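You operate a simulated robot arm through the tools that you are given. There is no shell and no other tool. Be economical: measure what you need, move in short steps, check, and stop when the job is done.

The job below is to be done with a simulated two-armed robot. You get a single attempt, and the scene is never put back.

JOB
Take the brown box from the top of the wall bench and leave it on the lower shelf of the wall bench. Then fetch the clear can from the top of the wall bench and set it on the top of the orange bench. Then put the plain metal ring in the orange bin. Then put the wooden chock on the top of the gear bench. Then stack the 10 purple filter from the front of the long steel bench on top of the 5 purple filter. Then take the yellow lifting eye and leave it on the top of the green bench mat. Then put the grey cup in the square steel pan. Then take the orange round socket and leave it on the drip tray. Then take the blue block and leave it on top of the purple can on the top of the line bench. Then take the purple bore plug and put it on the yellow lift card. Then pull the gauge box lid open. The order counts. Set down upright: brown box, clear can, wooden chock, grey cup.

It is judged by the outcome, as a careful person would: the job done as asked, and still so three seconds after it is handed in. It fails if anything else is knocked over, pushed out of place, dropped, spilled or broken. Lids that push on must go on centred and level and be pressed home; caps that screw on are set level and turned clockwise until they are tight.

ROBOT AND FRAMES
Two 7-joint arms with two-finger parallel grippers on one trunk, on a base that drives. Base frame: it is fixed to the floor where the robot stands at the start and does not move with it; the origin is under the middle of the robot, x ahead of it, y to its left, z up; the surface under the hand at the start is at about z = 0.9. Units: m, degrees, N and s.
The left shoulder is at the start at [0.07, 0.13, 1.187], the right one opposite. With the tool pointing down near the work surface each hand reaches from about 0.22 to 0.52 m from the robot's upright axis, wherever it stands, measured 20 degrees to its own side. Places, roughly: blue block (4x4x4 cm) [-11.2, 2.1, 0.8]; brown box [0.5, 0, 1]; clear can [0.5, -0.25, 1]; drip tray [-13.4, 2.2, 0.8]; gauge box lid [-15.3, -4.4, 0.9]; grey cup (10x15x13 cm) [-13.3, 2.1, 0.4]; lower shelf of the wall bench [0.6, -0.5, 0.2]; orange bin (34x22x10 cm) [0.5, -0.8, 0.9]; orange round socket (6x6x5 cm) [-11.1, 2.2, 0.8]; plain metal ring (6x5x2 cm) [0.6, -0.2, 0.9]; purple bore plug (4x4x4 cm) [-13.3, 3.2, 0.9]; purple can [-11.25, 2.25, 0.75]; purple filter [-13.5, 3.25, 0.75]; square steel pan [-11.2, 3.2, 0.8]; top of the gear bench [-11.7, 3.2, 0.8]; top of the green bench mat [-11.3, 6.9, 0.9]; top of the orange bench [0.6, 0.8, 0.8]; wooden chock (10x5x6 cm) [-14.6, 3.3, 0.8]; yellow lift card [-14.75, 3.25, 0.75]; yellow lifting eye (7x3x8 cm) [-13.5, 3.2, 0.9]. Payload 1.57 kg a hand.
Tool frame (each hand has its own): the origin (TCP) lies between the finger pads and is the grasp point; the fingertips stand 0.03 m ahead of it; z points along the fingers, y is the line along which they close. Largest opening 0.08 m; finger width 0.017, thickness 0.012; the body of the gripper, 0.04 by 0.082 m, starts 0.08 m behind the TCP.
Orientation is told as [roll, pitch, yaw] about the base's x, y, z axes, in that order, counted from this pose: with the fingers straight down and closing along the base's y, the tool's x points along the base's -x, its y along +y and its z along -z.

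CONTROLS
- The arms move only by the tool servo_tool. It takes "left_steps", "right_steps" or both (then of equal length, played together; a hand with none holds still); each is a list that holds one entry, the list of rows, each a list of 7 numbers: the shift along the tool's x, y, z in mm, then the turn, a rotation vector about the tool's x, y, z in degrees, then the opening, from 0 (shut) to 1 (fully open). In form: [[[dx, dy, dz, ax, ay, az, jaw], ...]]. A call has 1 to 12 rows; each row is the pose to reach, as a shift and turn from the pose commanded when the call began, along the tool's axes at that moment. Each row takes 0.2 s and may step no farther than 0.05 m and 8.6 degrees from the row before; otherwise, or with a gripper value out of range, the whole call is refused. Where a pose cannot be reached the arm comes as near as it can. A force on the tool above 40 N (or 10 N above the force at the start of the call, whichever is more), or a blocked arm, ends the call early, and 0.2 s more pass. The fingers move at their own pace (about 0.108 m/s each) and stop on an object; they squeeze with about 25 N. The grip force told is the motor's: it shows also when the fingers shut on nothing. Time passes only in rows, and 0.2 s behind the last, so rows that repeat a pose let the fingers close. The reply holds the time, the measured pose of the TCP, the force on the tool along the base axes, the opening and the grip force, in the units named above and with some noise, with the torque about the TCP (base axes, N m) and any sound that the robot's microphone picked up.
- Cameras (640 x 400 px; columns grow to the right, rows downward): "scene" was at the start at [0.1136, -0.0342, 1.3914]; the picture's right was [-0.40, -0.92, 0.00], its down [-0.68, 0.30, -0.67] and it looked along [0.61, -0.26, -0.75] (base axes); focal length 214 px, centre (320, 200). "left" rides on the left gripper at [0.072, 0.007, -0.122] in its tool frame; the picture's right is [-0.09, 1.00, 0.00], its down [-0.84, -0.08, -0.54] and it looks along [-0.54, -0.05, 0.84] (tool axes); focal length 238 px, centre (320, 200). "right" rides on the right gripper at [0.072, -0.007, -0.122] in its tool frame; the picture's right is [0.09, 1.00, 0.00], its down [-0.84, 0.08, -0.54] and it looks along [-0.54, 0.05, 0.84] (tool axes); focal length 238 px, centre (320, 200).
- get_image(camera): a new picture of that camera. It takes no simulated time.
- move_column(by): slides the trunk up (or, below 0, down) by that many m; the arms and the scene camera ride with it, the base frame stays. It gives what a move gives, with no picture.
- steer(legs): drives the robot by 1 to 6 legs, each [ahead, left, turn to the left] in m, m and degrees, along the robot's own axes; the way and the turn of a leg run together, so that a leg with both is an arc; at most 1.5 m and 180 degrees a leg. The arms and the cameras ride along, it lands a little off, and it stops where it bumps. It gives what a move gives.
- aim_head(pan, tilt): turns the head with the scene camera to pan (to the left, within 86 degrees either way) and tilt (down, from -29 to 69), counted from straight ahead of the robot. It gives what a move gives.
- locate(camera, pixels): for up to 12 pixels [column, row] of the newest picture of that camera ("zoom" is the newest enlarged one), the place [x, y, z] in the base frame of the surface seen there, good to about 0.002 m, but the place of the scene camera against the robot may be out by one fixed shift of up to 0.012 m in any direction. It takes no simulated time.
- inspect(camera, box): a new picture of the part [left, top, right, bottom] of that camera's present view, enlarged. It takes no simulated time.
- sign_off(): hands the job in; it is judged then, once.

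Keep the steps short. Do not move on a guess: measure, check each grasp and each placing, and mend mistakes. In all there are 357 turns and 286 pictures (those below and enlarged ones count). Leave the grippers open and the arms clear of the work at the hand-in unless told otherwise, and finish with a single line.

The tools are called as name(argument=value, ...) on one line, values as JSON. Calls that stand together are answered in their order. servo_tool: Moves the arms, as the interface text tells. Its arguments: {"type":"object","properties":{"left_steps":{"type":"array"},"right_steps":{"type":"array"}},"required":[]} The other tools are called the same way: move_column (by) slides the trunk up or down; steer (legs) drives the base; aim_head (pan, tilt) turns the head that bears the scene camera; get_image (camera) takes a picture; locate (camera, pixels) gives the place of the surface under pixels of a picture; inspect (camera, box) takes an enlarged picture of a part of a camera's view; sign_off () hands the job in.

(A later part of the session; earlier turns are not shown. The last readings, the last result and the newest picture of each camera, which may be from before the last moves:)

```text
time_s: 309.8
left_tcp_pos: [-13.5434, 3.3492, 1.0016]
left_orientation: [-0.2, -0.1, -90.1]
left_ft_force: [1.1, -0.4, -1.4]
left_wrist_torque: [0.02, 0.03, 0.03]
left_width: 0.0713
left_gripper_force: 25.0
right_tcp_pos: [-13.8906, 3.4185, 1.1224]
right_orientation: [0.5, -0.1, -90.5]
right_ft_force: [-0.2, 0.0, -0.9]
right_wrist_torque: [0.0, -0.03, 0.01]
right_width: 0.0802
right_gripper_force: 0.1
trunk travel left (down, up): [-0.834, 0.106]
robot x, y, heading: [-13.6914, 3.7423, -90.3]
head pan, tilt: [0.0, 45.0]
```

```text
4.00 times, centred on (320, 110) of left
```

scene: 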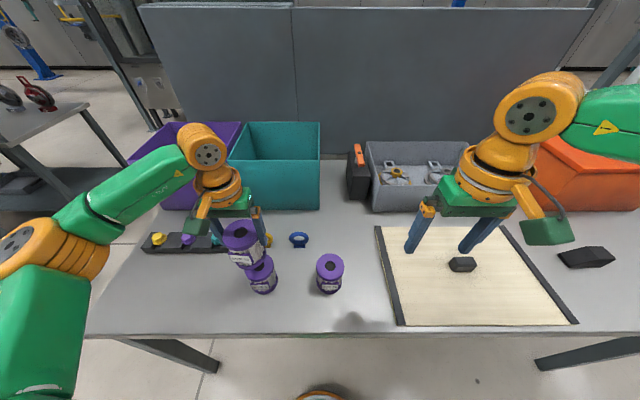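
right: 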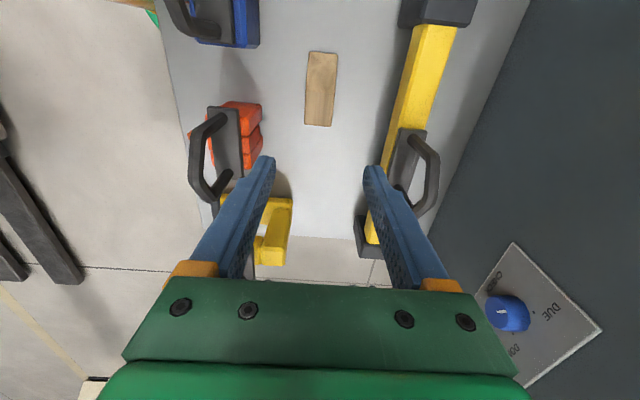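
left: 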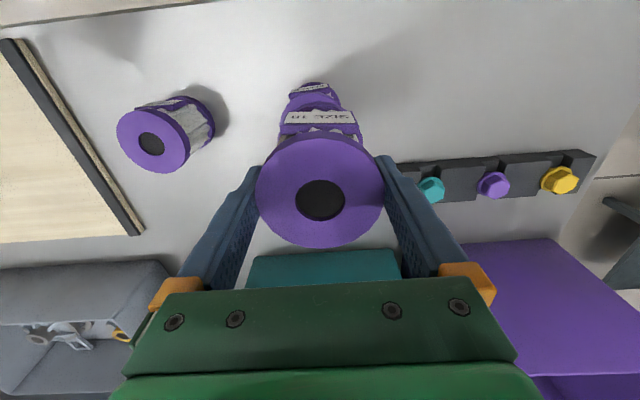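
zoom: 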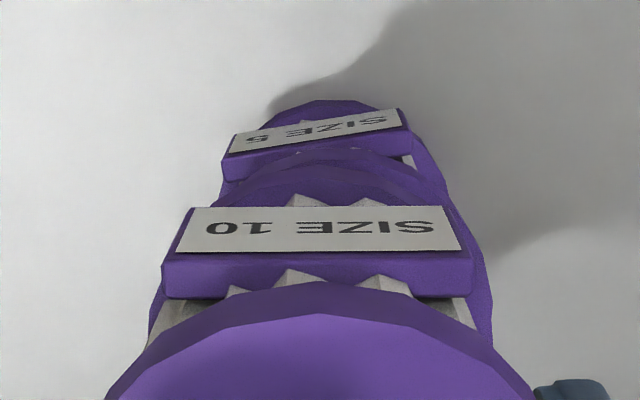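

SIZE 5's axis is about 3 mm back in +x. I correct 3 mm and lower to contact.

servo_tool(left_steps=[[[0, 3.3, 0, 0, 0, 0, 0], [0, 3.3, 6, 0, 0, 0, 0], [0, 3.3, 10, 0, 0, 0, 0], [0, 3.3, 12, 0, 0, 0, 0], [0, 3.3, 12, 0, 0, 0, 0]]])

inspect(camera="left", box=[240, 60, 400, 160])

```text
time_s: 311.0
left_tcp_pos: [-13.5407, 3.3491, 0.9905]
left_orientation: [-0.2, -0.1, -90.2]
left_ft_force: [-0.8, -0.1, -2.2]
left_wrist_torque: [0.01, -0.02, 0.0]
left_width: 0.0711
left_gripper_force: 24.7
right_tcp_pos: [-13.8896, 3.4176, 1.1224]
right_orientation: [0.4, -0.2, -90.5]
right_ft_force: [-1.0, -0.1, 0.1]
right_wrist_torque: [-0.01, 0.0, 0.0]
right_width: 0.0801
right_gripper_force: 0.1
trunk travel left (down, up): [-0.834, 0.106]
robot x, y, heading: [-13.6967, 3.7456, -90.4]
head pan, tilt: [0.0, 45.0]
```

```text
4.00 times, centred on (320, 110) of left
```

zoom: 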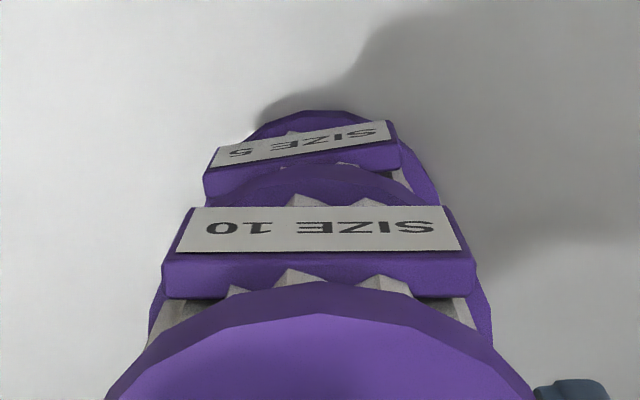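

Centred now. I lower in 1 mm steps to contact.

servo_tool(left_steps=[[[0, 0, 1, 0, 0, 0, 0], [0, 0, 2, 0, 0, 0, 0], [0, 0, 2, 0, 0, 0, 0]]])

```text
time_s: 311.8
left_tcp_pos: [-13.5398, 3.35, 0.9895]
left_orientation: [-0.2, -0.2, -90.2]
left_ft_force: [0.7, -2.4, 7.6]
left_wrist_torque: [-0.18, -0.51, -0.08]
left_width: 0.071
left_gripper_force: 25.0
right_tcp_pos: [-13.8917, 3.4189, 1.121]
right_orientation: [0.4, -0.1, -90.6]
right_ft_force: [0.4, 0.7, 0.3]
right_wrist_torque: [0.0, 0.03, 0.01]
right_width: 0.0797
right_gripper_force: 0.0
trunk travel left (down, up): [-0.834, 0.106]
robot x, y, heading: [-13.6948, 3.7454, -90.4]
head pan, tilt: [0.0, 45.0]
```

Contact made. I ease 0.5 mm, open gently and go straight up.

servo_tool(left_steps=[[[0, 0, -0.6, 0, 0, 0, 0], [0, 0, -0.6, 0, 0, 0, 1], [0, 0, -0.6, 0, 0, 0, 1], [0, 0, -20, 0, 0, 0, 1], [0, 0, -60, 0, 0, 0, 1], [0, 0, -100, 0, 0, 0, 1], [0, 0, -100, 0, 0, 0, 1]]])

get_image(camera="left")

inspect(camera="scene", box=[210, 205, 310, 305])

```text
time_s: 313.4
left_tcp_pos: [-13.5402, 3.3489, 1.0905]
left_orientation: [-0.2, -0.1, -90.1]
left_ft_force: [-1.1, 1.0, 0.3]
left_wrist_torque: [0.03, 0.0, -0.02]
left_width: 0.0801
left_gripper_force: 0.0
right_tcp_pos: [-13.8918, 3.4184, 1.1237]
right_orientation: [0.4, -0.1, -90.6]
right_ft_force: [0.2, 0.0, -0.1]
right_wrist_torque: [0.01, -0.01, -0.02]
right_width: 0.0804
right_gripper_force: 0.0
trunk travel left (down, up): [-0.834, 0.106]
robot x, y, heading: [-13.6943, 3.7452, -90.3]
head pan, tilt: [0.0, 45.0]
```

```text
180 pictures are left
```

left: 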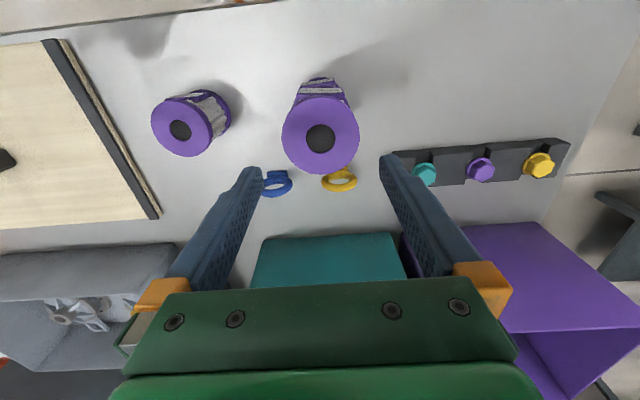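

```text
4.00 times, centred on (260, 255) of scene
```

zoom: 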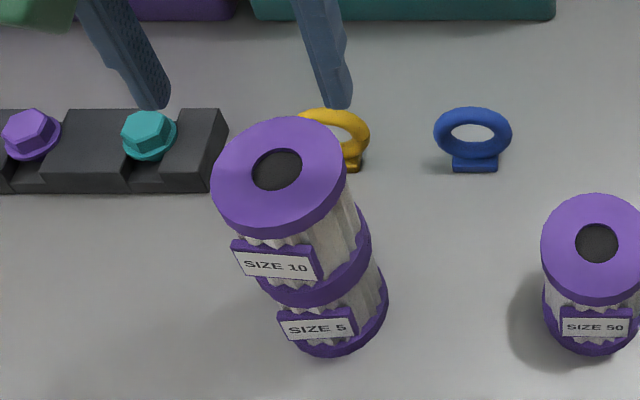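

SIZE 10 sits squarely on SIZE 5. Next the yellow lifting eye behind the stack; I zoom in on it.

inspect(camera="left", box=[250, 140, 410, 240])

locate(camera="left", pixels=[[340, 172], [340, 191], [323, 181], [356, 180], [335, 177], [340, 210], [300, 240], [380, 238], [275, 180], [330, 235], [340, 240]])

```text
4.00 times, centred on (330, 190) of left
```

zoom: 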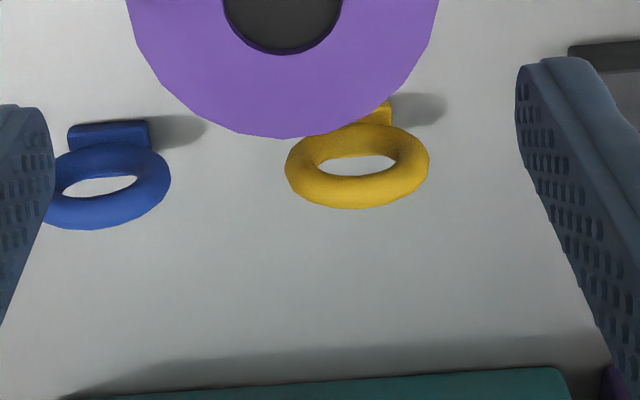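

```text
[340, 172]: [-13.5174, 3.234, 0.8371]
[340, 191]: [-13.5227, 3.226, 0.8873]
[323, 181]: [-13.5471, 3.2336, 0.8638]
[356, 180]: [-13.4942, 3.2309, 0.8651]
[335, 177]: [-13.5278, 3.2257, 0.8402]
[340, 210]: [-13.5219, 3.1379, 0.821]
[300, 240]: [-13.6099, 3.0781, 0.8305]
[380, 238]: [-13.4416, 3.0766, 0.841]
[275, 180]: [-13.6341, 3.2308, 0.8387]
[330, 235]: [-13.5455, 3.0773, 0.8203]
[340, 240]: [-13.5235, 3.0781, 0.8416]
```

Eye ring: centre ≈[-13.521,3.229,0.865], 58 mm wide, tube ~15 mm, standing in the x–z plane. With the stack in front, I'll pinch the top of the ring across its thickness (closing along y), wrist turned 90°. First 8.5 cm forward.

steer(legs=[[0.085, 0, 0.3]])

servo_tool(left_steps=[[[0, 0, -10, 0, 0, -8.2, 1], [0, 0, -10, 0, 0, -16.4, 1], [0, 0, -10, 0, 0, -24.6, 1], [0, 0, -10, 0, 0, -32.8, 1], [0, 0, -10, 0, 0, -41, 1], [0, 0, -10, 0, 0, -49.2, 1], [0, 0, -10, 0, 0, -57.4, 1], [0, 0, -10, 0, 0, -65.6, 1], [0, 0, -10, 0, 0, -73.8, 1], [0, 0, -10, 0, 0, -82, 1], [0, 0, -10, 0, 0, -90, 1], [0, 0, -10, 0, 0, -90, 1]]])

get_image(camera="left")

```text
time_s: 314.5
left_tcp_pos: [-13.5383, 3.271, 1.0934]
left_orientation: [-0.2, -0.3, -89.8]
left_ft_force: [-0.1, 0.1, -0.1]
left_wrist_torque: [-0.04, -0.01, -0.02]
left_width: 0.0801
left_gripper_force: 0.0
right_tcp_pos: [-13.8891, 3.3381, 1.1224]
right_orientation: [0.4, -0.4, -90.1]
right_ft_force: [0.3, 0.6, -0.2]
right_wrist_torque: [-0.04, -0.02, 0.03]
right_width: 0.0798
right_gripper_force: 0.1
trunk travel left (down, up): [-0.834, 0.106]
robot x, y, heading: [-13.6974, 3.6641, -89.8]
head pan, tilt: [0.0, 45.0]
```

```text
time_s: 317.1
left_tcp_pos: [-13.5395, 3.2653, 1.101]
left_orientation: [-0.1, 0.2, 0.3]
left_ft_force: [0.1, -0.3, 0.4]
left_wrist_torque: [-0.05, 0.0, -0.01]
left_width: 0.0798
left_gripper_force: 0.0
right_tcp_pos: [-13.8889, 3.334, 1.1216]
right_orientation: [0.4, 0.0, -90.1]
right_ft_force: [-0.1, -0.7, 0.6]
right_wrist_torque: [0.0, -0.01, -0.04]
right_width: 0.08
right_gripper_force: 0.0
trunk travel left (down, up): [-0.834, 0.106]
robot x, y, heading: [-13.6924, 3.6624, -89.9]
head pan, tilt: [0.0, 45.0]
```

```text
177 pictures are left
```

left: 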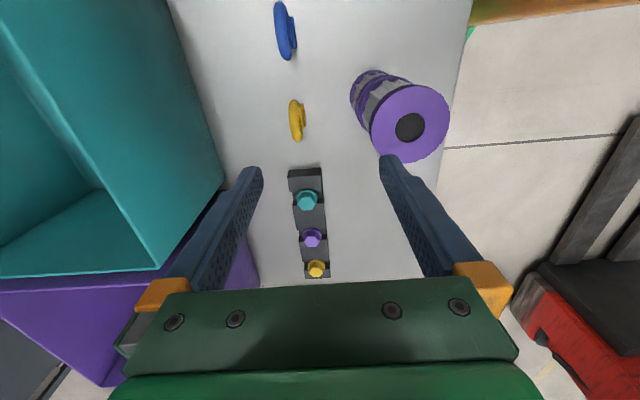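

inspect(camera="left", box=[270, 90, 334, 150])

locate(camera="left", pixels=[[292, 105], [293, 120], [293, 135], [300, 120], [303, 120], [291, 100], [294, 140]])

```text
6.67 times, centred on (302, 120) of left
```

zoom: 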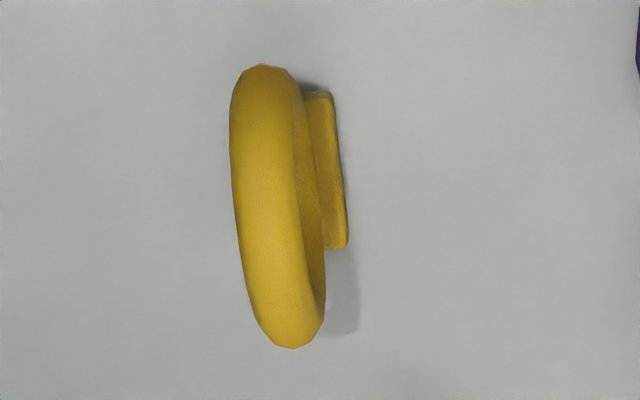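

```text
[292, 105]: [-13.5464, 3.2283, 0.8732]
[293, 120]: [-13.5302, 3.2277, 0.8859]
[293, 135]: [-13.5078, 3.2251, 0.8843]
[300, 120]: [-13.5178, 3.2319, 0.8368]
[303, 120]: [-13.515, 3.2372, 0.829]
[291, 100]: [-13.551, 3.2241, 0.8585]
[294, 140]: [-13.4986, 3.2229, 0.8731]
```

Eye top centre [-13.523,3.2265], top 0.889. I move over it at height, turning ~4° to match.

servo_tool(left_steps=[[[-8, -20, 0, 0, 0, 2, 0.6], [-16.5, -39, 0, 0, 0, 4, 0.6], [-16.5, -39, 0, 0, 0, 4, 0.6]]])

get_image(camera="left")

```text
time_s: 317.9
left_tcp_pos: [-13.5224, 3.2267, 1.1012]
left_orientation: [-0.2, 0.2, -3.7]
left_ft_force: [0.5, 0.1, -0.7]
left_wrist_torque: [-0.02, 0.01, -0.03]
left_width: 0.0482
left_gripper_force: 0.0
right_tcp_pos: [-13.8902, 3.3331, 1.1221]
right_orientation: [0.4, -0.1, -90.2]
right_ft_force: [0.2, 0.7, 0.3]
right_wrist_torque: [-0.01, -0.01, -0.01]
right_width: 0.08
right_gripper_force: 0.0
trunk travel left (down, up): [-0.834, 0.106]
robot x, y, heading: [-13.6946, 3.6642, -89.9]
head pan, tilt: [0.0, 45.0]
```

```text
175 pictures are left
```

left: 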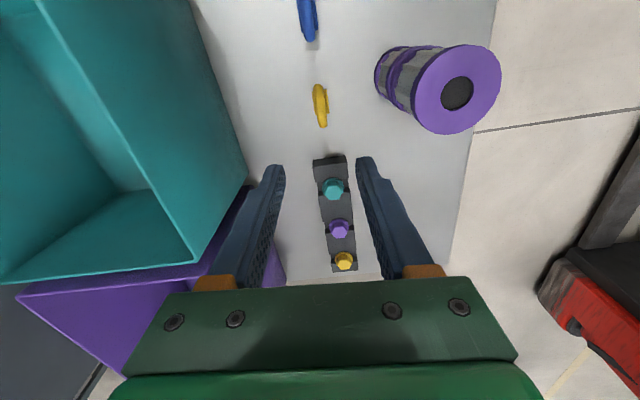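

Aligned. I lower the trunk 0.17 m and check clearance to the stack.

move_column(by=-0.17)

get_image(camera="left")

get_image(camera="scene")

```text
time_s: 319.8
left_tcp_pos: [-13.5213, 3.2268, 0.9307]
left_orientation: [-0.1, 0.3, -3.7]
left_ft_force: [0.7, 0.1, 0.3]
left_wrist_torque: [0.01, 0.0, -0.05]
left_width: 0.0481
left_gripper_force: 0.1
right_tcp_pos: [-13.8886, 3.3332, 0.9519]
right_orientation: [0.3, -0.1, -90.3]
right_ft_force: [0.2, -0.9, -0.1]
right_wrist_torque: [0.01, -0.01, -0.02]
right_width: 0.08
right_gripper_force: 0.1
trunk travel left (down, up): [-0.664, 0.276]
robot x, y, heading: [-13.6948, 3.6602, -89.9]
head pan, tilt: [0.0, 45.0]
```

```text
174 pictures are left
```

left: 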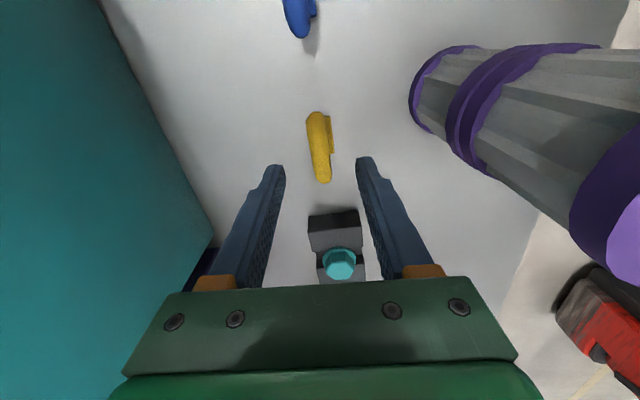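

```text
173 pictures are left
```

scene: 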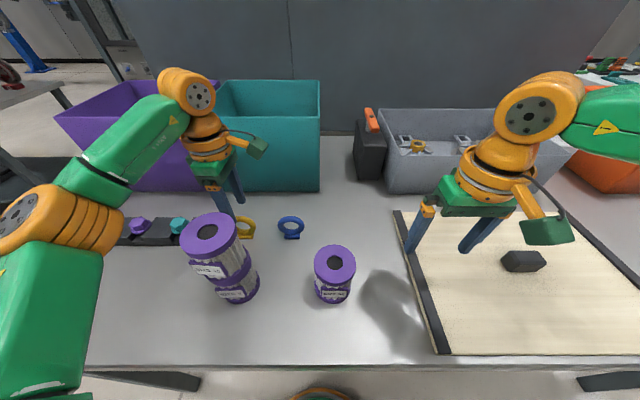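

Clear of stack and bin. Down 57 mm more and close.

move_column(by=-0.057)

servo_tool(left_steps=[[[0, 0, 0, 0, 0, 0, 0.2], [0, 0, 0, 0, 0, 0, 0], [0, 0, 0, 0, 0, 0, 0]]])

get_image(camera="left")

```text
time_s: 320.8
left_tcp_pos: [-13.5221, 3.2269, 0.8726]
left_orientation: [-0.1, 0.2, -3.8]
left_ft_force: [-0.3, -1.1, 0.6]
left_wrist_torque: [0.02, -0.02, 0.02]
left_width: 0.048
left_gripper_force: 0.0
right_tcp_pos: [-13.8901, 3.3331, 0.8949]
right_orientation: [0.3, -0.2, -90.3]
right_ft_force: [-0.1, -0.4, 0.2]
right_wrist_torque: [0.02, 0.0, 0.03]
right_width: 0.08
right_gripper_force: 0.0
trunk travel left (down, up): [-0.607, 0.333]
robot x, y, heading: [-13.6968, 3.6609, -89.8]
head pan, tilt: [0.0, 45.0]
```

```text
time_s: 321.6
left_tcp_pos: [-13.5207, 3.228, 0.8743]
left_orientation: [-0.1, 0.1, -3.8]
left_ft_force: [0.7, -0.6, 1.0]
left_wrist_torque: [0.02, 0.0, 0.02]
left_width: 0.0138
left_gripper_force: 24.7
right_tcp_pos: [-13.8903, 3.3333, 0.8959]
right_orientation: [0.4, 0.0, -90.2]
right_ft_force: [0.4, -0.3, 0.6]
right_wrist_torque: [0.01, 0.02, -0.01]
right_width: 0.0804
right_gripper_force: 0.1
trunk travel left (down, up): [-0.607, 0.333]
robot x, y, heading: [-13.69, 3.6588, -90.1]
head pan, tilt: [0.0, 45.0]
```

```text
172 pictures are left
```

left: 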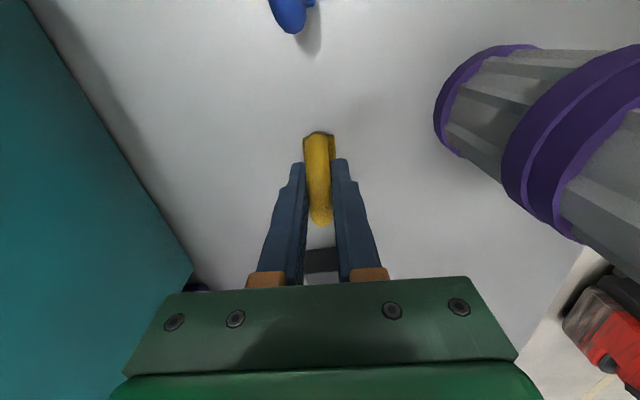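

Gripped the ring (13.8 mm). I raise the trunk 0.3 m and check.

move_column(by=0.3)

get_image(camera="left")

```text
time_s: 324.6
left_tcp_pos: [-13.5221, 3.2267, 1.1732]
left_orientation: [0.0, 0.1, -3.8]
left_ft_force: [0.4, -0.6, -2.1]
left_wrist_torque: [-0.01, -0.02, 0.0]
left_width: 0.0137
left_gripper_force: 25.1
right_tcp_pos: [-13.8891, 3.3329, 1.1947]
right_orientation: [0.4, -0.1, -90.2]
right_ft_force: [0.0, -0.4, 0.1]
right_wrist_torque: [0.0, 0.01, 0.02]
right_width: 0.0802
right_gripper_force: 0.1
trunk travel left (down, up): [-0.907, 0.033]
robot x, y, heading: [-13.6947, 3.6612, -90.0]
head pan, tilt: [0.0, 45.0]
```

```text
171 pictures are left
```

left: 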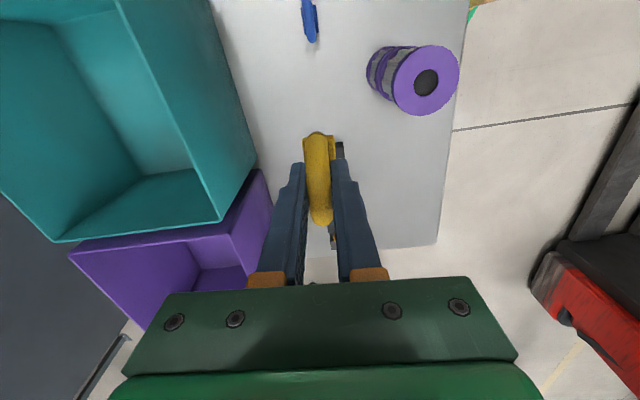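

Held well. I back off, turn around to face +y, and look for the way to the green bench at [-11.3, 6.9].

steer(legs=[[-0.35, -0.2, 0]])

aim_head(pan=86, tilt=25)

get_image(camera="scene")

```text
time_s: 327.1
left_tcp_pos: [-13.7165, 3.5767, 1.1733]
left_orientation: [0.0, 0.3, -3.4]
left_ft_force: [0.6, -0.4, -0.7]
left_wrist_torque: [0.01, 0.0, -0.01]
left_width: 0.0136
left_gripper_force: 24.7
right_tcp_pos: [-14.0856, 3.6798, 1.1942]
right_orientation: [0.2, 0.1, -89.8]
right_ft_force: [0.2, 0.8, -0.4]
right_wrist_torque: [0.02, -0.01, -0.04]
right_width: 0.0805
right_gripper_force: 0.1
trunk travel left (down, up): [-0.907, 0.033]
robot x, y, heading: [-13.8955, 4.0077, -89.6]
head pan, tilt: [0.0, 45.0]
```

```text
time_s: 328.7
left_tcp_pos: [-13.7167, 3.5793, 1.1735]
left_orientation: [-0.1, 0.1, -3.4]
left_ft_force: [0.9, -0.6, -1.4]
left_wrist_torque: [-0.01, 0.01, -0.02]
left_width: 0.0141
left_gripper_force: 25.1
right_tcp_pos: [-14.0872, 3.6818, 1.1949]
right_orientation: [0.4, -0.1, -89.9]
right_ft_force: [-0.5, -0.4, -0.4]
right_wrist_torque: [0.02, 0.03, 0.02]
right_width: 0.0801
right_gripper_force: 0.0
trunk travel left (down, up): [-0.907, 0.033]
robot x, y, heading: [-13.8922, 4.0122, -89.7]
head pan, tilt: [85.9, 25.0]
```

```text
170 pictures are left
```

scene: 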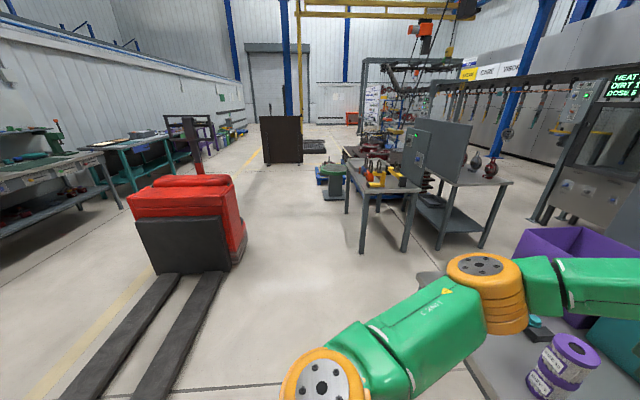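

locate(camera="scene", pixels=[[200, 350], [60, 390], [220, 275], [145, 255], [30, 165], [90, 160], [120, 140], [100, 180], [120, 210], [60, 250], [245, 225], [150, 140]])

inspect(camera="scene", box=[0, 100, 260, 270])

```text
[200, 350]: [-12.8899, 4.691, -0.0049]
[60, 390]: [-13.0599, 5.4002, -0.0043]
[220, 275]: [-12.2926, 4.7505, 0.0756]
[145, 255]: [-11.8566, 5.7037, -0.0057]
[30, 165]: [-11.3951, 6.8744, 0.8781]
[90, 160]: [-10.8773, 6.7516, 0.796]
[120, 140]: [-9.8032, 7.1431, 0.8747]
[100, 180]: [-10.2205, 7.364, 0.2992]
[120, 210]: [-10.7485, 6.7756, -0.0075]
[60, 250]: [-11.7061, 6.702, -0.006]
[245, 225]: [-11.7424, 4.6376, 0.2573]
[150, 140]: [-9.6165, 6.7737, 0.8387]
```

```text
2.35 times, centred on (130, 185) of scene
```

zoom: 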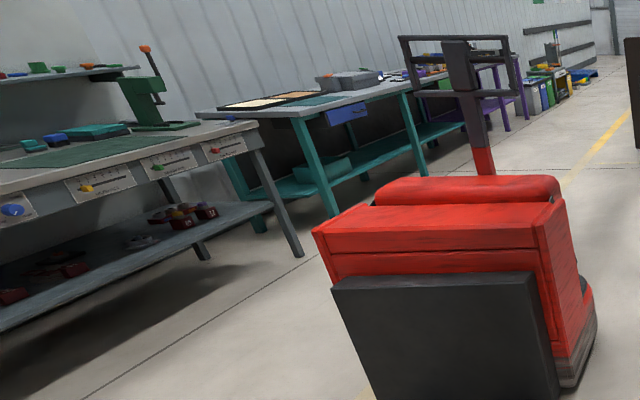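

Green mat is on the bench at about [-11.4,6.87,0.88]. I turn around at x≈-14.0 (forks reach to x≈-13.2) and look along +y.

steer(legs=[[-0.15, -0.1, 0], [0, 0, -90], [0, 0, -90]])

aim_head(pan=-20, tilt=20)

get_image(camera="scene")

```text
time_s: 337.8
left_tcp_pos: [-14.1785, 4.5881, 1.1732]
left_orientation: [-0.1, 0.2, 177.4]
left_ft_force: [0.7, -1.3, -1.0]
left_wrist_torque: [0.01, 0.0, 0.0]
left_width: 0.0135
left_gripper_force: 25.1
right_tcp_pos: [-13.8086, 4.4904, 1.1955]
right_orientation: [0.3, -0.1, 90.9]
right_ft_force: [0.5, 0.0, 0.0]
right_wrist_torque: [0.01, 0.02, -0.02]
right_width: 0.08
right_gripper_force: 0.0
trunk travel left (down, up): [-0.907, 0.033]
robot x, y, heading: [-13.9936, 4.1608, 91.1]
head pan, tilt: [85.9, 25.0]
```

```text
time_s: 339.6
left_tcp_pos: [-14.178, 4.5886, 1.1737]
left_orientation: [-0.1, 0.2, 177.5]
left_ft_force: [-0.9, 0.1, -2.4]
left_wrist_torque: [-0.01, -0.01, 0.0]
left_width: 0.0135
left_gripper_force: 24.8
right_tcp_pos: [-13.8078, 4.4904, 1.1941]
right_orientation: [0.5, -0.1, 91.0]
right_ft_force: [-0.1, 0.3, -0.5]
right_wrist_torque: [0.01, 0.0, -0.01]
right_width: 0.08
right_gripper_force: 0.2
trunk travel left (down, up): [-0.907, 0.033]
robot x, y, heading: [-13.9978, 4.1572, 91.0]
head pan, tilt: [-20.0, 20.0]
```

```text
168 pictures are left
```

scene: 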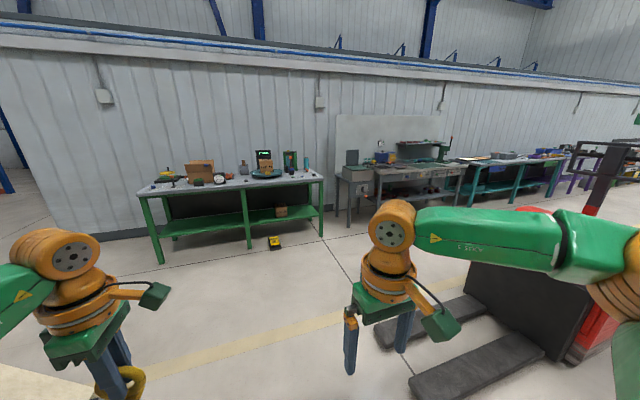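

locate(camera="scene", pixels=[[378, 340], [412, 380], [275, 243], [325, 235], [340, 225], [480, 290], [420, 165], [440, 175], [462, 190], [350, 200], [405, 190], [300, 300]])

inspect(camera="scene", box=[320, 100, 520, 225])

```text
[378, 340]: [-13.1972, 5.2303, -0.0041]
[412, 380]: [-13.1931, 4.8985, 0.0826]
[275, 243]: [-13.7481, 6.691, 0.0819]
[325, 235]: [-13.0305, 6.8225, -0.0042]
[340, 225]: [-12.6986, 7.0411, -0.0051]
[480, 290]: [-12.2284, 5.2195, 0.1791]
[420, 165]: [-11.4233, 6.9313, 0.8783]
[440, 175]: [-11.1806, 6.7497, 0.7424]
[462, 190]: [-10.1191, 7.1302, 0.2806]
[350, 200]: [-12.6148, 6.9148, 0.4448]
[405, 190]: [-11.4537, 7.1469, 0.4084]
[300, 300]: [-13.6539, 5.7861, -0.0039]
```

```text
3.20 times, centred on (420, 162) of scene
```

zoom: 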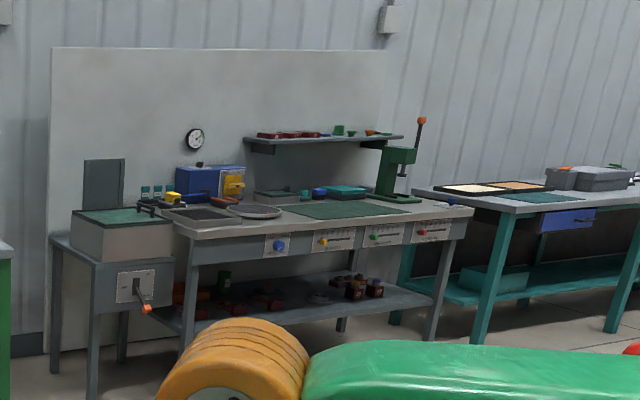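

Forks end at x≈-13.2, truck's side at y≈5.7, benches start y≈6.75. I go up to y≈6.2 and then slide right to x≈-11.2.

steer(legs=[[1.0, 0, -0.5], [1.03, 0, -0.5], [0, -1.4, 0], [0, -1.35, 0]])

aim_head(pan=0, tilt=40)

get_image(camera="scene")

```text
time_s: 362.6
left_tcp_pos: [-11.4607, 6.6525, 1.1734]
left_orientation: [-0.2, 0.1, 178.6]
left_ft_force: [0.3, -0.7, -1.7]
left_wrist_torque: [-0.02, 0.01, -0.03]
left_width: 0.0138
left_gripper_force: 24.7
right_tcp_pos: [-11.0893, 6.5616, 1.1953]
right_orientation: [0.3, 0.0, 92.0]
right_ft_force: [0.7, -0.1, -0.3]
right_wrist_torque: [0.01, -0.01, 0.03]
right_width: 0.0801
right_gripper_force: 0.1
trunk travel left (down, up): [-0.907, 0.033]
robot x, y, heading: [-11.2721, 6.2286, 92.4]
head pan, tilt: [-20.0, 20.0]
```

```text
time_s: 363.5
left_tcp_pos: [-11.4614, 6.6528, 1.1733]
left_orientation: [-0.1, 0.2, 178.5]
left_ft_force: [0.3, -0.4, -0.9]
left_wrist_torque: [-0.02, -0.02, 0.02]
left_width: 0.0137
left_gripper_force: 25.3
right_tcp_pos: [-11.087, 6.5611, 1.1949]
right_orientation: [0.4, -0.1, 91.9]
right_ft_force: [0.5, 0.4, -0.5]
right_wrist_torque: [0.0, 0.02, -0.04]
right_width: 0.0798
right_gripper_force: 0.0
trunk travel left (down, up): [-0.907, 0.033]
robot x, y, heading: [-11.2708, 6.2302, 92.1]
head pan, tilt: [0.0, 40.0]
```

```text
166 pictures are left
```

scene: 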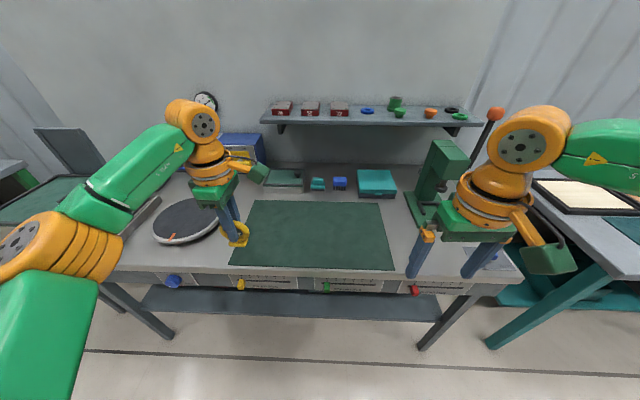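

locate(camera="scene", pixels=[[247, 203], [380, 203], [393, 268], [232, 263], [315, 235], [440, 200], [430, 160], [210, 220], [330, 272]])

```text
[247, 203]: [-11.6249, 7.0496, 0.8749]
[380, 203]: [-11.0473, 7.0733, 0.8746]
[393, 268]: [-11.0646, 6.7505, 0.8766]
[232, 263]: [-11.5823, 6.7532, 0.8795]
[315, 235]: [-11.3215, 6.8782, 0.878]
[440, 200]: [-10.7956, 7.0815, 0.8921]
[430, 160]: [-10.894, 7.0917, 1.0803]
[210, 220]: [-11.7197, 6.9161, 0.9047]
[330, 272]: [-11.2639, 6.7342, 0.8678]
```

Mat spans x -11.6…-11.06, y 6.755–7.05, z≈0.88. I move 0.25 m ahead and 0.05 m right so the eye is over the mat.

steer(legs=[[0.24, -0.05, -1.5]])

get_image(camera="left")

```text
time_s: 365.3
left_tcp_pos: [-11.4068, 6.8968, 1.1744]
left_orientation: [-0.3, 0.2, 176.9]
left_ft_force: [0.2, 0.5, -1.5]
left_wrist_torque: [0.0, -0.04, 0.0]
left_width: 0.0136
left_gripper_force: 25.2
right_tcp_pos: [-11.0366, 6.7953, 1.1971]
right_orientation: [0.3, -0.2, 90.6]
right_ft_force: [-0.4, -0.4, 0.3]
right_wrist_torque: [0.02, 0.0, 0.02]
right_width: 0.0802
right_gripper_force: 0.1
trunk travel left (down, up): [-0.907, 0.033]
robot x, y, heading: [-11.2235, 6.4663, 90.5]
head pan, tilt: [0.0, 40.0]
```

```text
165 pictures are left
```

left: 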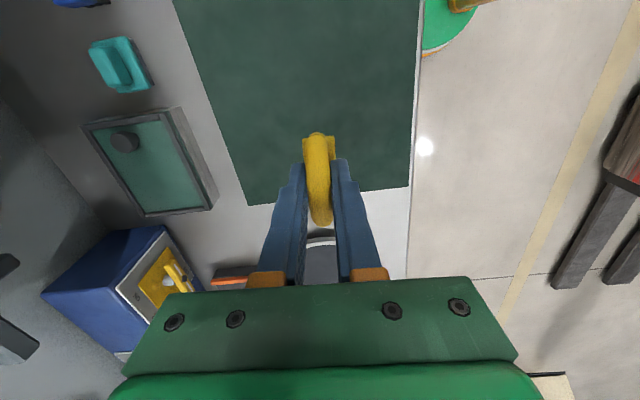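

locate(camera="left", pixels=[[330, 80], [270, 100], [380, 120], [260, 190], [400, 180]])

```text
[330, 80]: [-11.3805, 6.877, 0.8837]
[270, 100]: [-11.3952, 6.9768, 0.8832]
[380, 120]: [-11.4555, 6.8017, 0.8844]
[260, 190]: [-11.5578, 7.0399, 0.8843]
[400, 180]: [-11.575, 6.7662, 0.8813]
```

Mat is at 0.884; target TCP height ≈0.937. I raise the right hand 90 mm for safety and lower the trunk 0.225 m.

servo_tool(right_steps=[[[20, 0, -30, 0, 0, 0, 1], [40, 0, -60, 0, 0, 0, 1], [60, 0, -90, 0, 0, 0, 1], [60, 0, -90, 0, 0, 0, 1]]])

move_column(by=-0.225)

get_image(camera="left")

```text
time_s: 366.3
left_tcp_pos: [-11.4045, 6.9006, 1.1726]
left_orientation: [-0.2, 0.3, 177.0]
left_ft_force: [0.9, -0.2, -1.3]
left_wrist_torque: [-0.03, 0.0, -0.02]
left_width: 0.0141
left_gripper_force: 24.7
right_tcp_pos: [-11.0352, 6.7396, 1.2851]
right_orientation: [0.4, 0.1, 90.5]
right_ft_force: [-0.5, 0.1, 0.5]
right_wrist_torque: [-0.03, 0.03, 0.0]
right_width: 0.0796
right_gripper_force: 0.0
trunk travel left (down, up): [-0.907, 0.033]
robot x, y, heading: [-11.2271, 6.4719, 90.8]
head pan, tilt: [0.0, 40.0]
```

```text
time_s: 368.6
left_tcp_pos: [-11.4039, 6.8988, 0.9484]
left_orientation: [-0.1, 0.2, 176.9]
left_ft_force: [0.4, -1.0, -2.2]
left_wrist_torque: [-0.01, -0.01, -0.01]
left_width: 0.0137
left_gripper_force: 24.7
right_tcp_pos: [-11.0345, 6.7385, 1.0607]
right_orientation: [0.5, -0.1, 90.5]
right_ft_force: [-0.3, -0.1, 1.0]
right_wrist_torque: [0.02, -0.01, 0.0]
right_width: 0.0804
right_gripper_force: 0.0
trunk travel left (down, up): [-0.682, 0.258]
robot x, y, heading: [-11.224, 6.4681, 90.8]
head pan, tilt: [0.0, 40.0]
```

```text
164 pictures are left
```

left: 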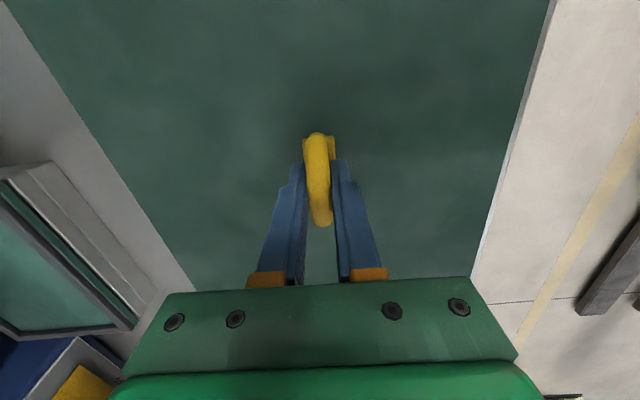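

Now 11 mm more in fine steps until contact.

servo_tool(left_steps=[[[0, 0, 5, 0, 0, 0, 0], [0, 0, 8, 0, 0, 0, 0], [0, 0, 10, 0, 0, 0, 0], [0, 0, 11, 0, 0, 0, 0], [0, 0, 11, 0, 0, 0, 0]]])

```text
time_s: 369.9
left_tcp_pos: [-11.4052, 6.8982, 0.9367]
left_orientation: [-0.2, 0.2, 176.9]
left_ft_force: [-1.9, 3.2, 8.7]
left_wrist_torque: [0.08, 0.08, -0.02]
left_width: 0.0141
left_gripper_force: 25.0
right_tcp_pos: [-11.0345, 6.7389, 1.062]
right_orientation: [0.4, -0.1, 90.4]
right_ft_force: [-1.0, 0.8, 1.1]
right_wrist_torque: [-0.04, 0.02, -0.02]
right_width: 0.0801
right_gripper_force: 0.0
trunk travel left (down, up): [-0.682, 0.258]
robot x, y, heading: [-11.2268, 6.4692, 90.4]
head pan, tilt: [0.0, 40.0]
```

Contact (+8.7 N). Release and rise.

servo_tool(left_steps=[[[0, 0, -0.6, 0, 0, 0, 0], [0, 0, -0.6, 0, 0, 0, 0.5], [0, 0, -0.6, 0, 0, 0, 0.5], [0, 0, -20, 0, 0, 0, 0.5], [0, 0, -50, 0, 0, 0, 0.5], [0, 0, -50, 0, 0, 0, 0.5]]])

move_column(by=0.15)

get_image(camera="left")

get_image(camera="scene")

```text
time_s: 371.2
left_tcp_pos: [-11.4038, 6.8978, 0.9873]
left_orientation: [-0.2, 0.2, 176.9]
left_ft_force: [0.4, -0.1, 0.3]
left_wrist_torque: [0.02, 0.01, 0.0]
left_width: 0.0401
left_gripper_force: 0.0
right_tcp_pos: [-11.0346, 6.7388, 1.0605]
right_orientation: [0.3, 0.0, 90.5]
right_ft_force: [0.2, -0.3, -0.2]
right_wrist_torque: [0.01, 0.05, 0.02]
right_width: 0.0796
right_gripper_force: 0.0
trunk travel left (down, up): [-0.682, 0.258]
robot x, y, heading: [-11.2228, 6.4695, 90.6]
head pan, tilt: [0.0, 40.0]
```

```text
time_s: 373.0
left_tcp_pos: [-11.4046, 6.8974, 1.1364]
left_orientation: [-0.1, 0.1, 176.9]
left_ft_force: [-0.7, 1.8, 0.2]
left_wrist_torque: [-0.01, 0.02, 0.0]
left_width: 0.04
left_gripper_force: 0.1
right_tcp_pos: [-11.0348, 6.7391, 1.2091]
right_orientation: [0.4, -0.1, 90.5]
right_ft_force: [0.8, 0.2, -0.4]
right_wrist_torque: [0.03, 0.04, -0.01]
right_width: 0.0803
right_gripper_force: 0.0
trunk travel left (down, up): [-0.832, 0.108]
robot x, y, heading: [-11.2256, 6.4648, 90.6]
head pan, tilt: [0.0, 40.0]
```

```text
163 pictures are left
```

left: 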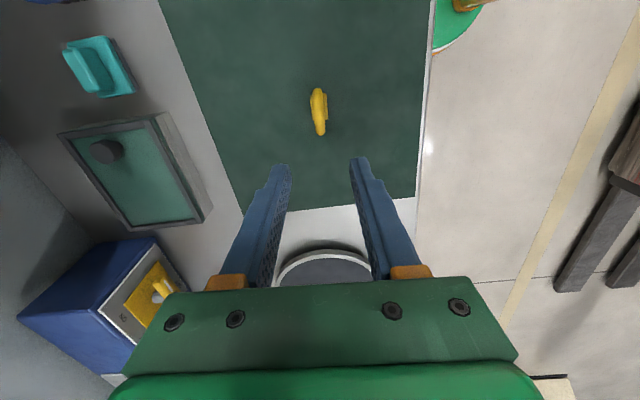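

```text
162 pictures are left
```

scene: 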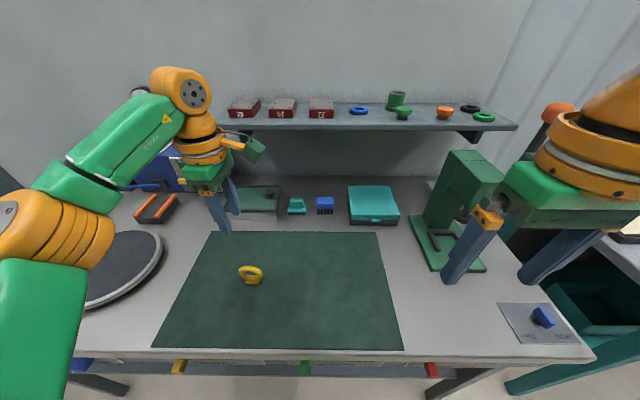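

The eye stands on the mat. I back off, straighten the left wrist and go back around the forks toward x≈-12.5, y≈4.1 to look for the grey cup.

steer(legs=[[-0.25, 0, 0]])

servo_tool(left_steps=[[[0, 8, -10, 0, 0, 8.2, 1], [0, 16, -15, 0, 0, 16.4, 1], [0, 24, -20, 0, 0, 24.6, 1], [0, 32, -25, 0, 0, 32.8, 1], [0, 40, -30, 0, 0, 41, 1], [0, 48, -35, 0, 0, 49.2, 1], [0, 60, -40, 0, 0, 57.4, 1], [0, 72, -45, 0, 0, 65.6, 1], [0, 84, -50, 0, 0, 73.8, 1], [0, 96, -55, 0, 0, 82, 1], [0, 100, -55, 0, 0, 88, 1], [0, 100, -55, 0, 0, 88, 1]]])

steer(legs=[[0, 1.4, 0], [0, 1.4, 0], [-1.0, 0, 0], [-1.05, 0, 0], [0, 0, 90]])

get_image(camera="scene")

```text
time_s: 374.8
left_tcp_pos: [-11.4012, 6.6483, 1.1352]
left_orientation: [0.1, 0.2, 177.0]
left_ft_force: [0.4, 0.3, 0.0]
left_wrist_torque: [0.0, 0.01, -0.03]
left_width: 0.0398
left_gripper_force: 0.0
right_tcp_pos: [-11.0318, 6.4917, 1.2092]
right_orientation: [0.4, 0.0, 90.5]
right_ft_force: [0.4, -0.2, -0.7]
right_wrist_torque: [0.01, 0.0, 0.0]
right_width: 0.0801
right_gripper_force: 0.0
trunk travel left (down, up): [-0.832, 0.108]
robot x, y, heading: [-11.2185, 6.2155, 90.8]
head pan, tilt: [0.0, 40.0]
```

```text
time_s: 377.4
left_tcp_pos: [-11.4081, 6.5473, 1.1915]
left_orientation: [-0.2, -0.1, 88.9]
left_ft_force: [0.0, 0.1, -0.1]
left_wrist_torque: [0.0, -0.03, 0.01]
left_width: 0.0802
left_gripper_force: 0.0
right_tcp_pos: [-11.0316, 6.4893, 1.2093]
right_orientation: [0.4, 0.0, 90.5]
right_ft_force: [0.5, -0.3, -0.1]
right_wrist_torque: [-0.01, 0.01, -0.01]
right_width: 0.0801
right_gripper_force: 0.1
trunk travel left (down, up): [-0.832, 0.108]
robot x, y, heading: [-11.2233, 6.2154, 90.7]
head pan, tilt: [0.0, 40.0]
```

```text
time_s: 404.6
left_tcp_pos: [-14.2622, 3.9234, 1.1927]
left_orientation: [-0.2, -0.1, -177.5]
left_ft_force: [0.5, 0.2, -0.5]
left_wrist_torque: [0.01, -0.02, 0.0]
left_width: 0.0804
left_gripper_force: 0.1
right_tcp_pos: [-14.2245, 4.3006, 1.2101]
right_orientation: [0.5, -0.1, -175.9]
right_ft_force: [-0.3, 0.6, -0.2]
right_wrist_torque: [-0.04, -0.02, -0.02]
right_width: 0.0803
right_gripper_force: 0.0
trunk travel left (down, up): [-0.832, 0.108]
robot x, y, heading: [-13.9447, 4.1277, -175.7]
head pan, tilt: [0.0, 40.0]
```

```text
161 pictures are left
```

scene: 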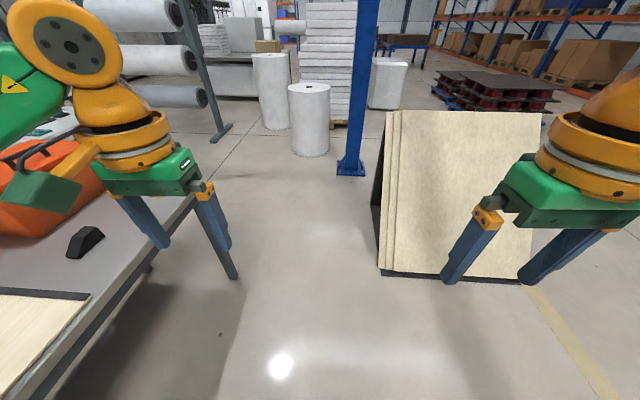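

steer(legs=[[0, 0, 86], [0, 1.42, 0]])

aim_head(pan=0, tilt=25)

get_image(camera="scene")

```text
time_s: 415.4
left_tcp_pos: [-12.3388, 3.7702, 1.1912]
left_orientation: [-0.2, -0.1, -93.0]
left_ft_force: [0.4, 0.1, 0.6]
left_wrist_torque: [0.02, -0.01, 0.05]
left_width: 0.0804
left_gripper_force: 0.0
right_tcp_pos: [-12.7121, 3.8416, 1.2093]
right_orientation: [0.4, 0.0, -91.4]
right_ft_force: [-0.9, -1.2, 0.0]
right_wrist_torque: [-0.03, 0.02, 0.04]
right_width: 0.0802
right_gripper_force: 0.0
trunk travel left (down, up): [-0.832, 0.108]
robot x, y, heading: [-12.5112, 4.1043, -91.6]
head pan, tilt: [0.0, 40.0]
```

```text
time_s: 416.2
left_tcp_pos: [-12.338, 3.7698, 1.1925]
left_orientation: [-0.2, -0.1, -93.0]
left_ft_force: [0.2, 0.6, 1.1]
left_wrist_torque: [-0.01, -0.01, 0.01]
left_width: 0.0801
left_gripper_force: 0.1
right_tcp_pos: [-12.7112, 3.8408, 1.2095]
right_orientation: [0.3, -0.1, -91.4]
right_ft_force: [0.0, -0.1, 0.2]
right_wrist_torque: [0.04, -0.02, -0.01]
right_width: 0.0802
right_gripper_force: 0.3
trunk travel left (down, up): [-0.832, 0.108]
robot x, y, heading: [-12.5114, 4.106, -91.3]
head pan, tilt: [0.0, 25.0]
```

```text
160 pictures are left
```

scene: 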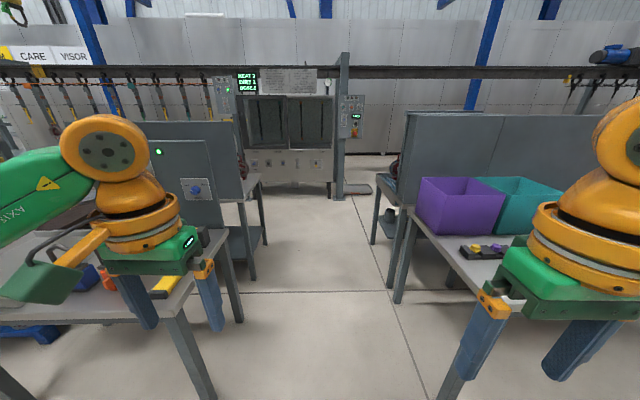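

There is a clear gap between the benches. I measure it and what's beyond.

locate(camera="scene", pixels=[[392, 285], [240, 320], [375, 240], [252, 275], [330, 195], [290, 195], [350, 192], [400, 225], [388, 215], [265, 240], [410, 190], [235, 190]])

inspect(camera="scene", box=[180, 100, 460, 290])

```text
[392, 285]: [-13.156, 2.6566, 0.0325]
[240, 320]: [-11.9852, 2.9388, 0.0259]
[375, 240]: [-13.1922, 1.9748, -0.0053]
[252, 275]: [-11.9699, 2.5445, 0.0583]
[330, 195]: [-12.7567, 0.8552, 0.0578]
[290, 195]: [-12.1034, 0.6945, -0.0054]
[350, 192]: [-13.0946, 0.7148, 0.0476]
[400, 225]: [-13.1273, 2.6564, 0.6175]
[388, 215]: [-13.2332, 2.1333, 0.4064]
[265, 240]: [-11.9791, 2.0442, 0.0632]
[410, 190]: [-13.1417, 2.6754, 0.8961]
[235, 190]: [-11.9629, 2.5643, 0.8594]
```

```text
2.11 times, centred on (320, 195) of scene
```

zoom: 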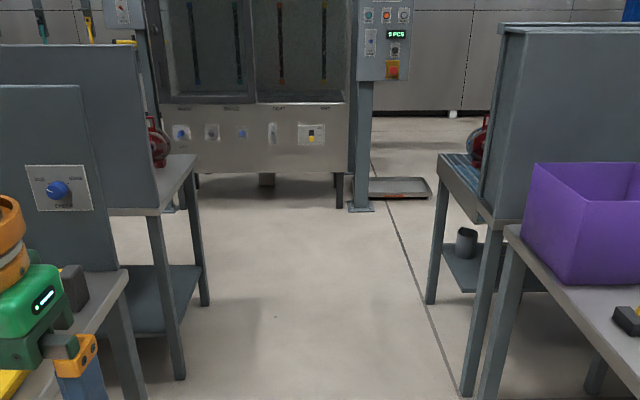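

The gap (x -13.13…-11.98) leads to the line benches' front side (y≈2.0); the cup sits on a low shelf at ≈[-13.25,2.13,0.41]. I drive through to y≈1.45 and look at the right-hand bench.

steer(legs=[[1.3, 0.03, 1.5], [1.3, 0, 0]])

aim_head(pan=-86, tilt=30)

get_image(camera="scene")

```text
time_s: 428.9
left_tcp_pos: [-12.3443, 1.1619, 1.1914]
left_orientation: [-0.2, -0.2, -92.9]
left_ft_force: [-0.4, -0.3, 0.0]
left_wrist_torque: [0.0, 0.0, 0.02]
left_width: 0.08
left_gripper_force: 0.0
right_tcp_pos: [-12.7179, 1.233, 1.2102]
right_orientation: [0.4, -0.1, -91.4]
right_ft_force: [0.3, -0.8, -0.4]
right_wrist_torque: [-0.01, -0.04, 0.01]
right_width: 0.0798
right_gripper_force: 0.0
trunk travel left (down, up): [-0.832, 0.108]
robot x, y, heading: [-12.5203, 1.4952, -91.1]
head pan, tilt: [0.0, 25.0]
```

```text
time_s: 430.5
left_tcp_pos: [-12.3453, 1.1599, 1.1922]
left_orientation: [-0.2, -0.1, -92.9]
left_ft_force: [0.8, -1.1, -0.4]
left_wrist_torque: [-0.01, -0.03, -0.03]
left_width: 0.0797
left_gripper_force: 0.0
right_tcp_pos: [-12.7173, 1.2325, 1.2101]
right_orientation: [0.5, -0.1, -91.4]
right_ft_force: [-0.6, -0.8, 0.5]
right_wrist_torque: [0.0, 0.01, -0.02]
right_width: 0.0801
right_gripper_force: 0.0
trunk travel left (down, up): [-0.832, 0.108]
robot x, y, heading: [-12.5188, 1.4918, -91.2]
head pan, tilt: [-85.9, 30.0]
```

```text
158 pictures are left
```

scene: 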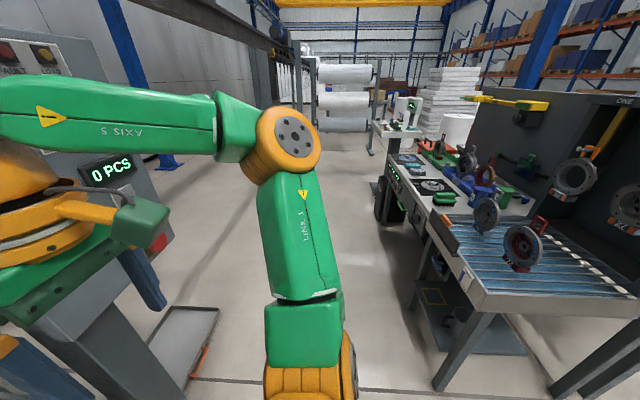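

steer(legs=[[0, 0, -89]])

aim_head(pan=-35, tilt=35)

get_image(camera="scene")

```text
time_s: 434.6
left_tcp_pos: [-12.8498, 1.3168, 1.1924]
left_orientation: [-0.2, 0.0, 178.0]
left_ft_force: [-0.7, -1.0, -1.0]
left_wrist_torque: [-0.01, -0.01, -0.02]
left_width: 0.0798
left_gripper_force: 0.0
right_tcp_pos: [-12.7839, 1.6918, 1.2104]
right_orientation: [0.4, -0.1, 179.6]
right_ft_force: [0.5, 1.3, -0.8]
right_wrist_torque: [0.01, -0.02, -0.01]
right_width: 0.0799
right_gripper_force: 0.0
trunk travel left (down, up): [-0.832, 0.108]
robot x, y, heading: [-12.5186, 1.4932, 179.6]
head pan, tilt: [-85.9, 30.0]
```

```text
time_s: 435.8
left_tcp_pos: [-12.8498, 1.3169, 1.1916]
left_orientation: [-0.2, -0.1, 178.0]
left_ft_force: [0.3, -0.1, 0.8]
left_wrist_torque: [0.01, 0.03, -0.02]
left_width: 0.0801
left_gripper_force: 0.0
right_tcp_pos: [-12.7846, 1.6903, 1.2099]
right_orientation: [0.5, -0.2, 179.7]
right_ft_force: [-0.5, -0.5, 0.8]
right_wrist_torque: [0.01, 0.01, 0.01]
right_width: 0.08
right_gripper_force: 0.0
trunk travel left (down, up): [-0.832, 0.108]
robot x, y, heading: [-12.5183, 1.4958, 180.1]
head pan, tilt: [-35.0, 35.0]
```

```text
157 pictures are left
```

scene: 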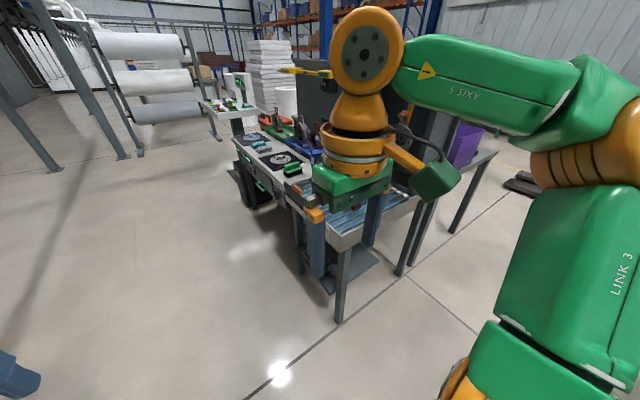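

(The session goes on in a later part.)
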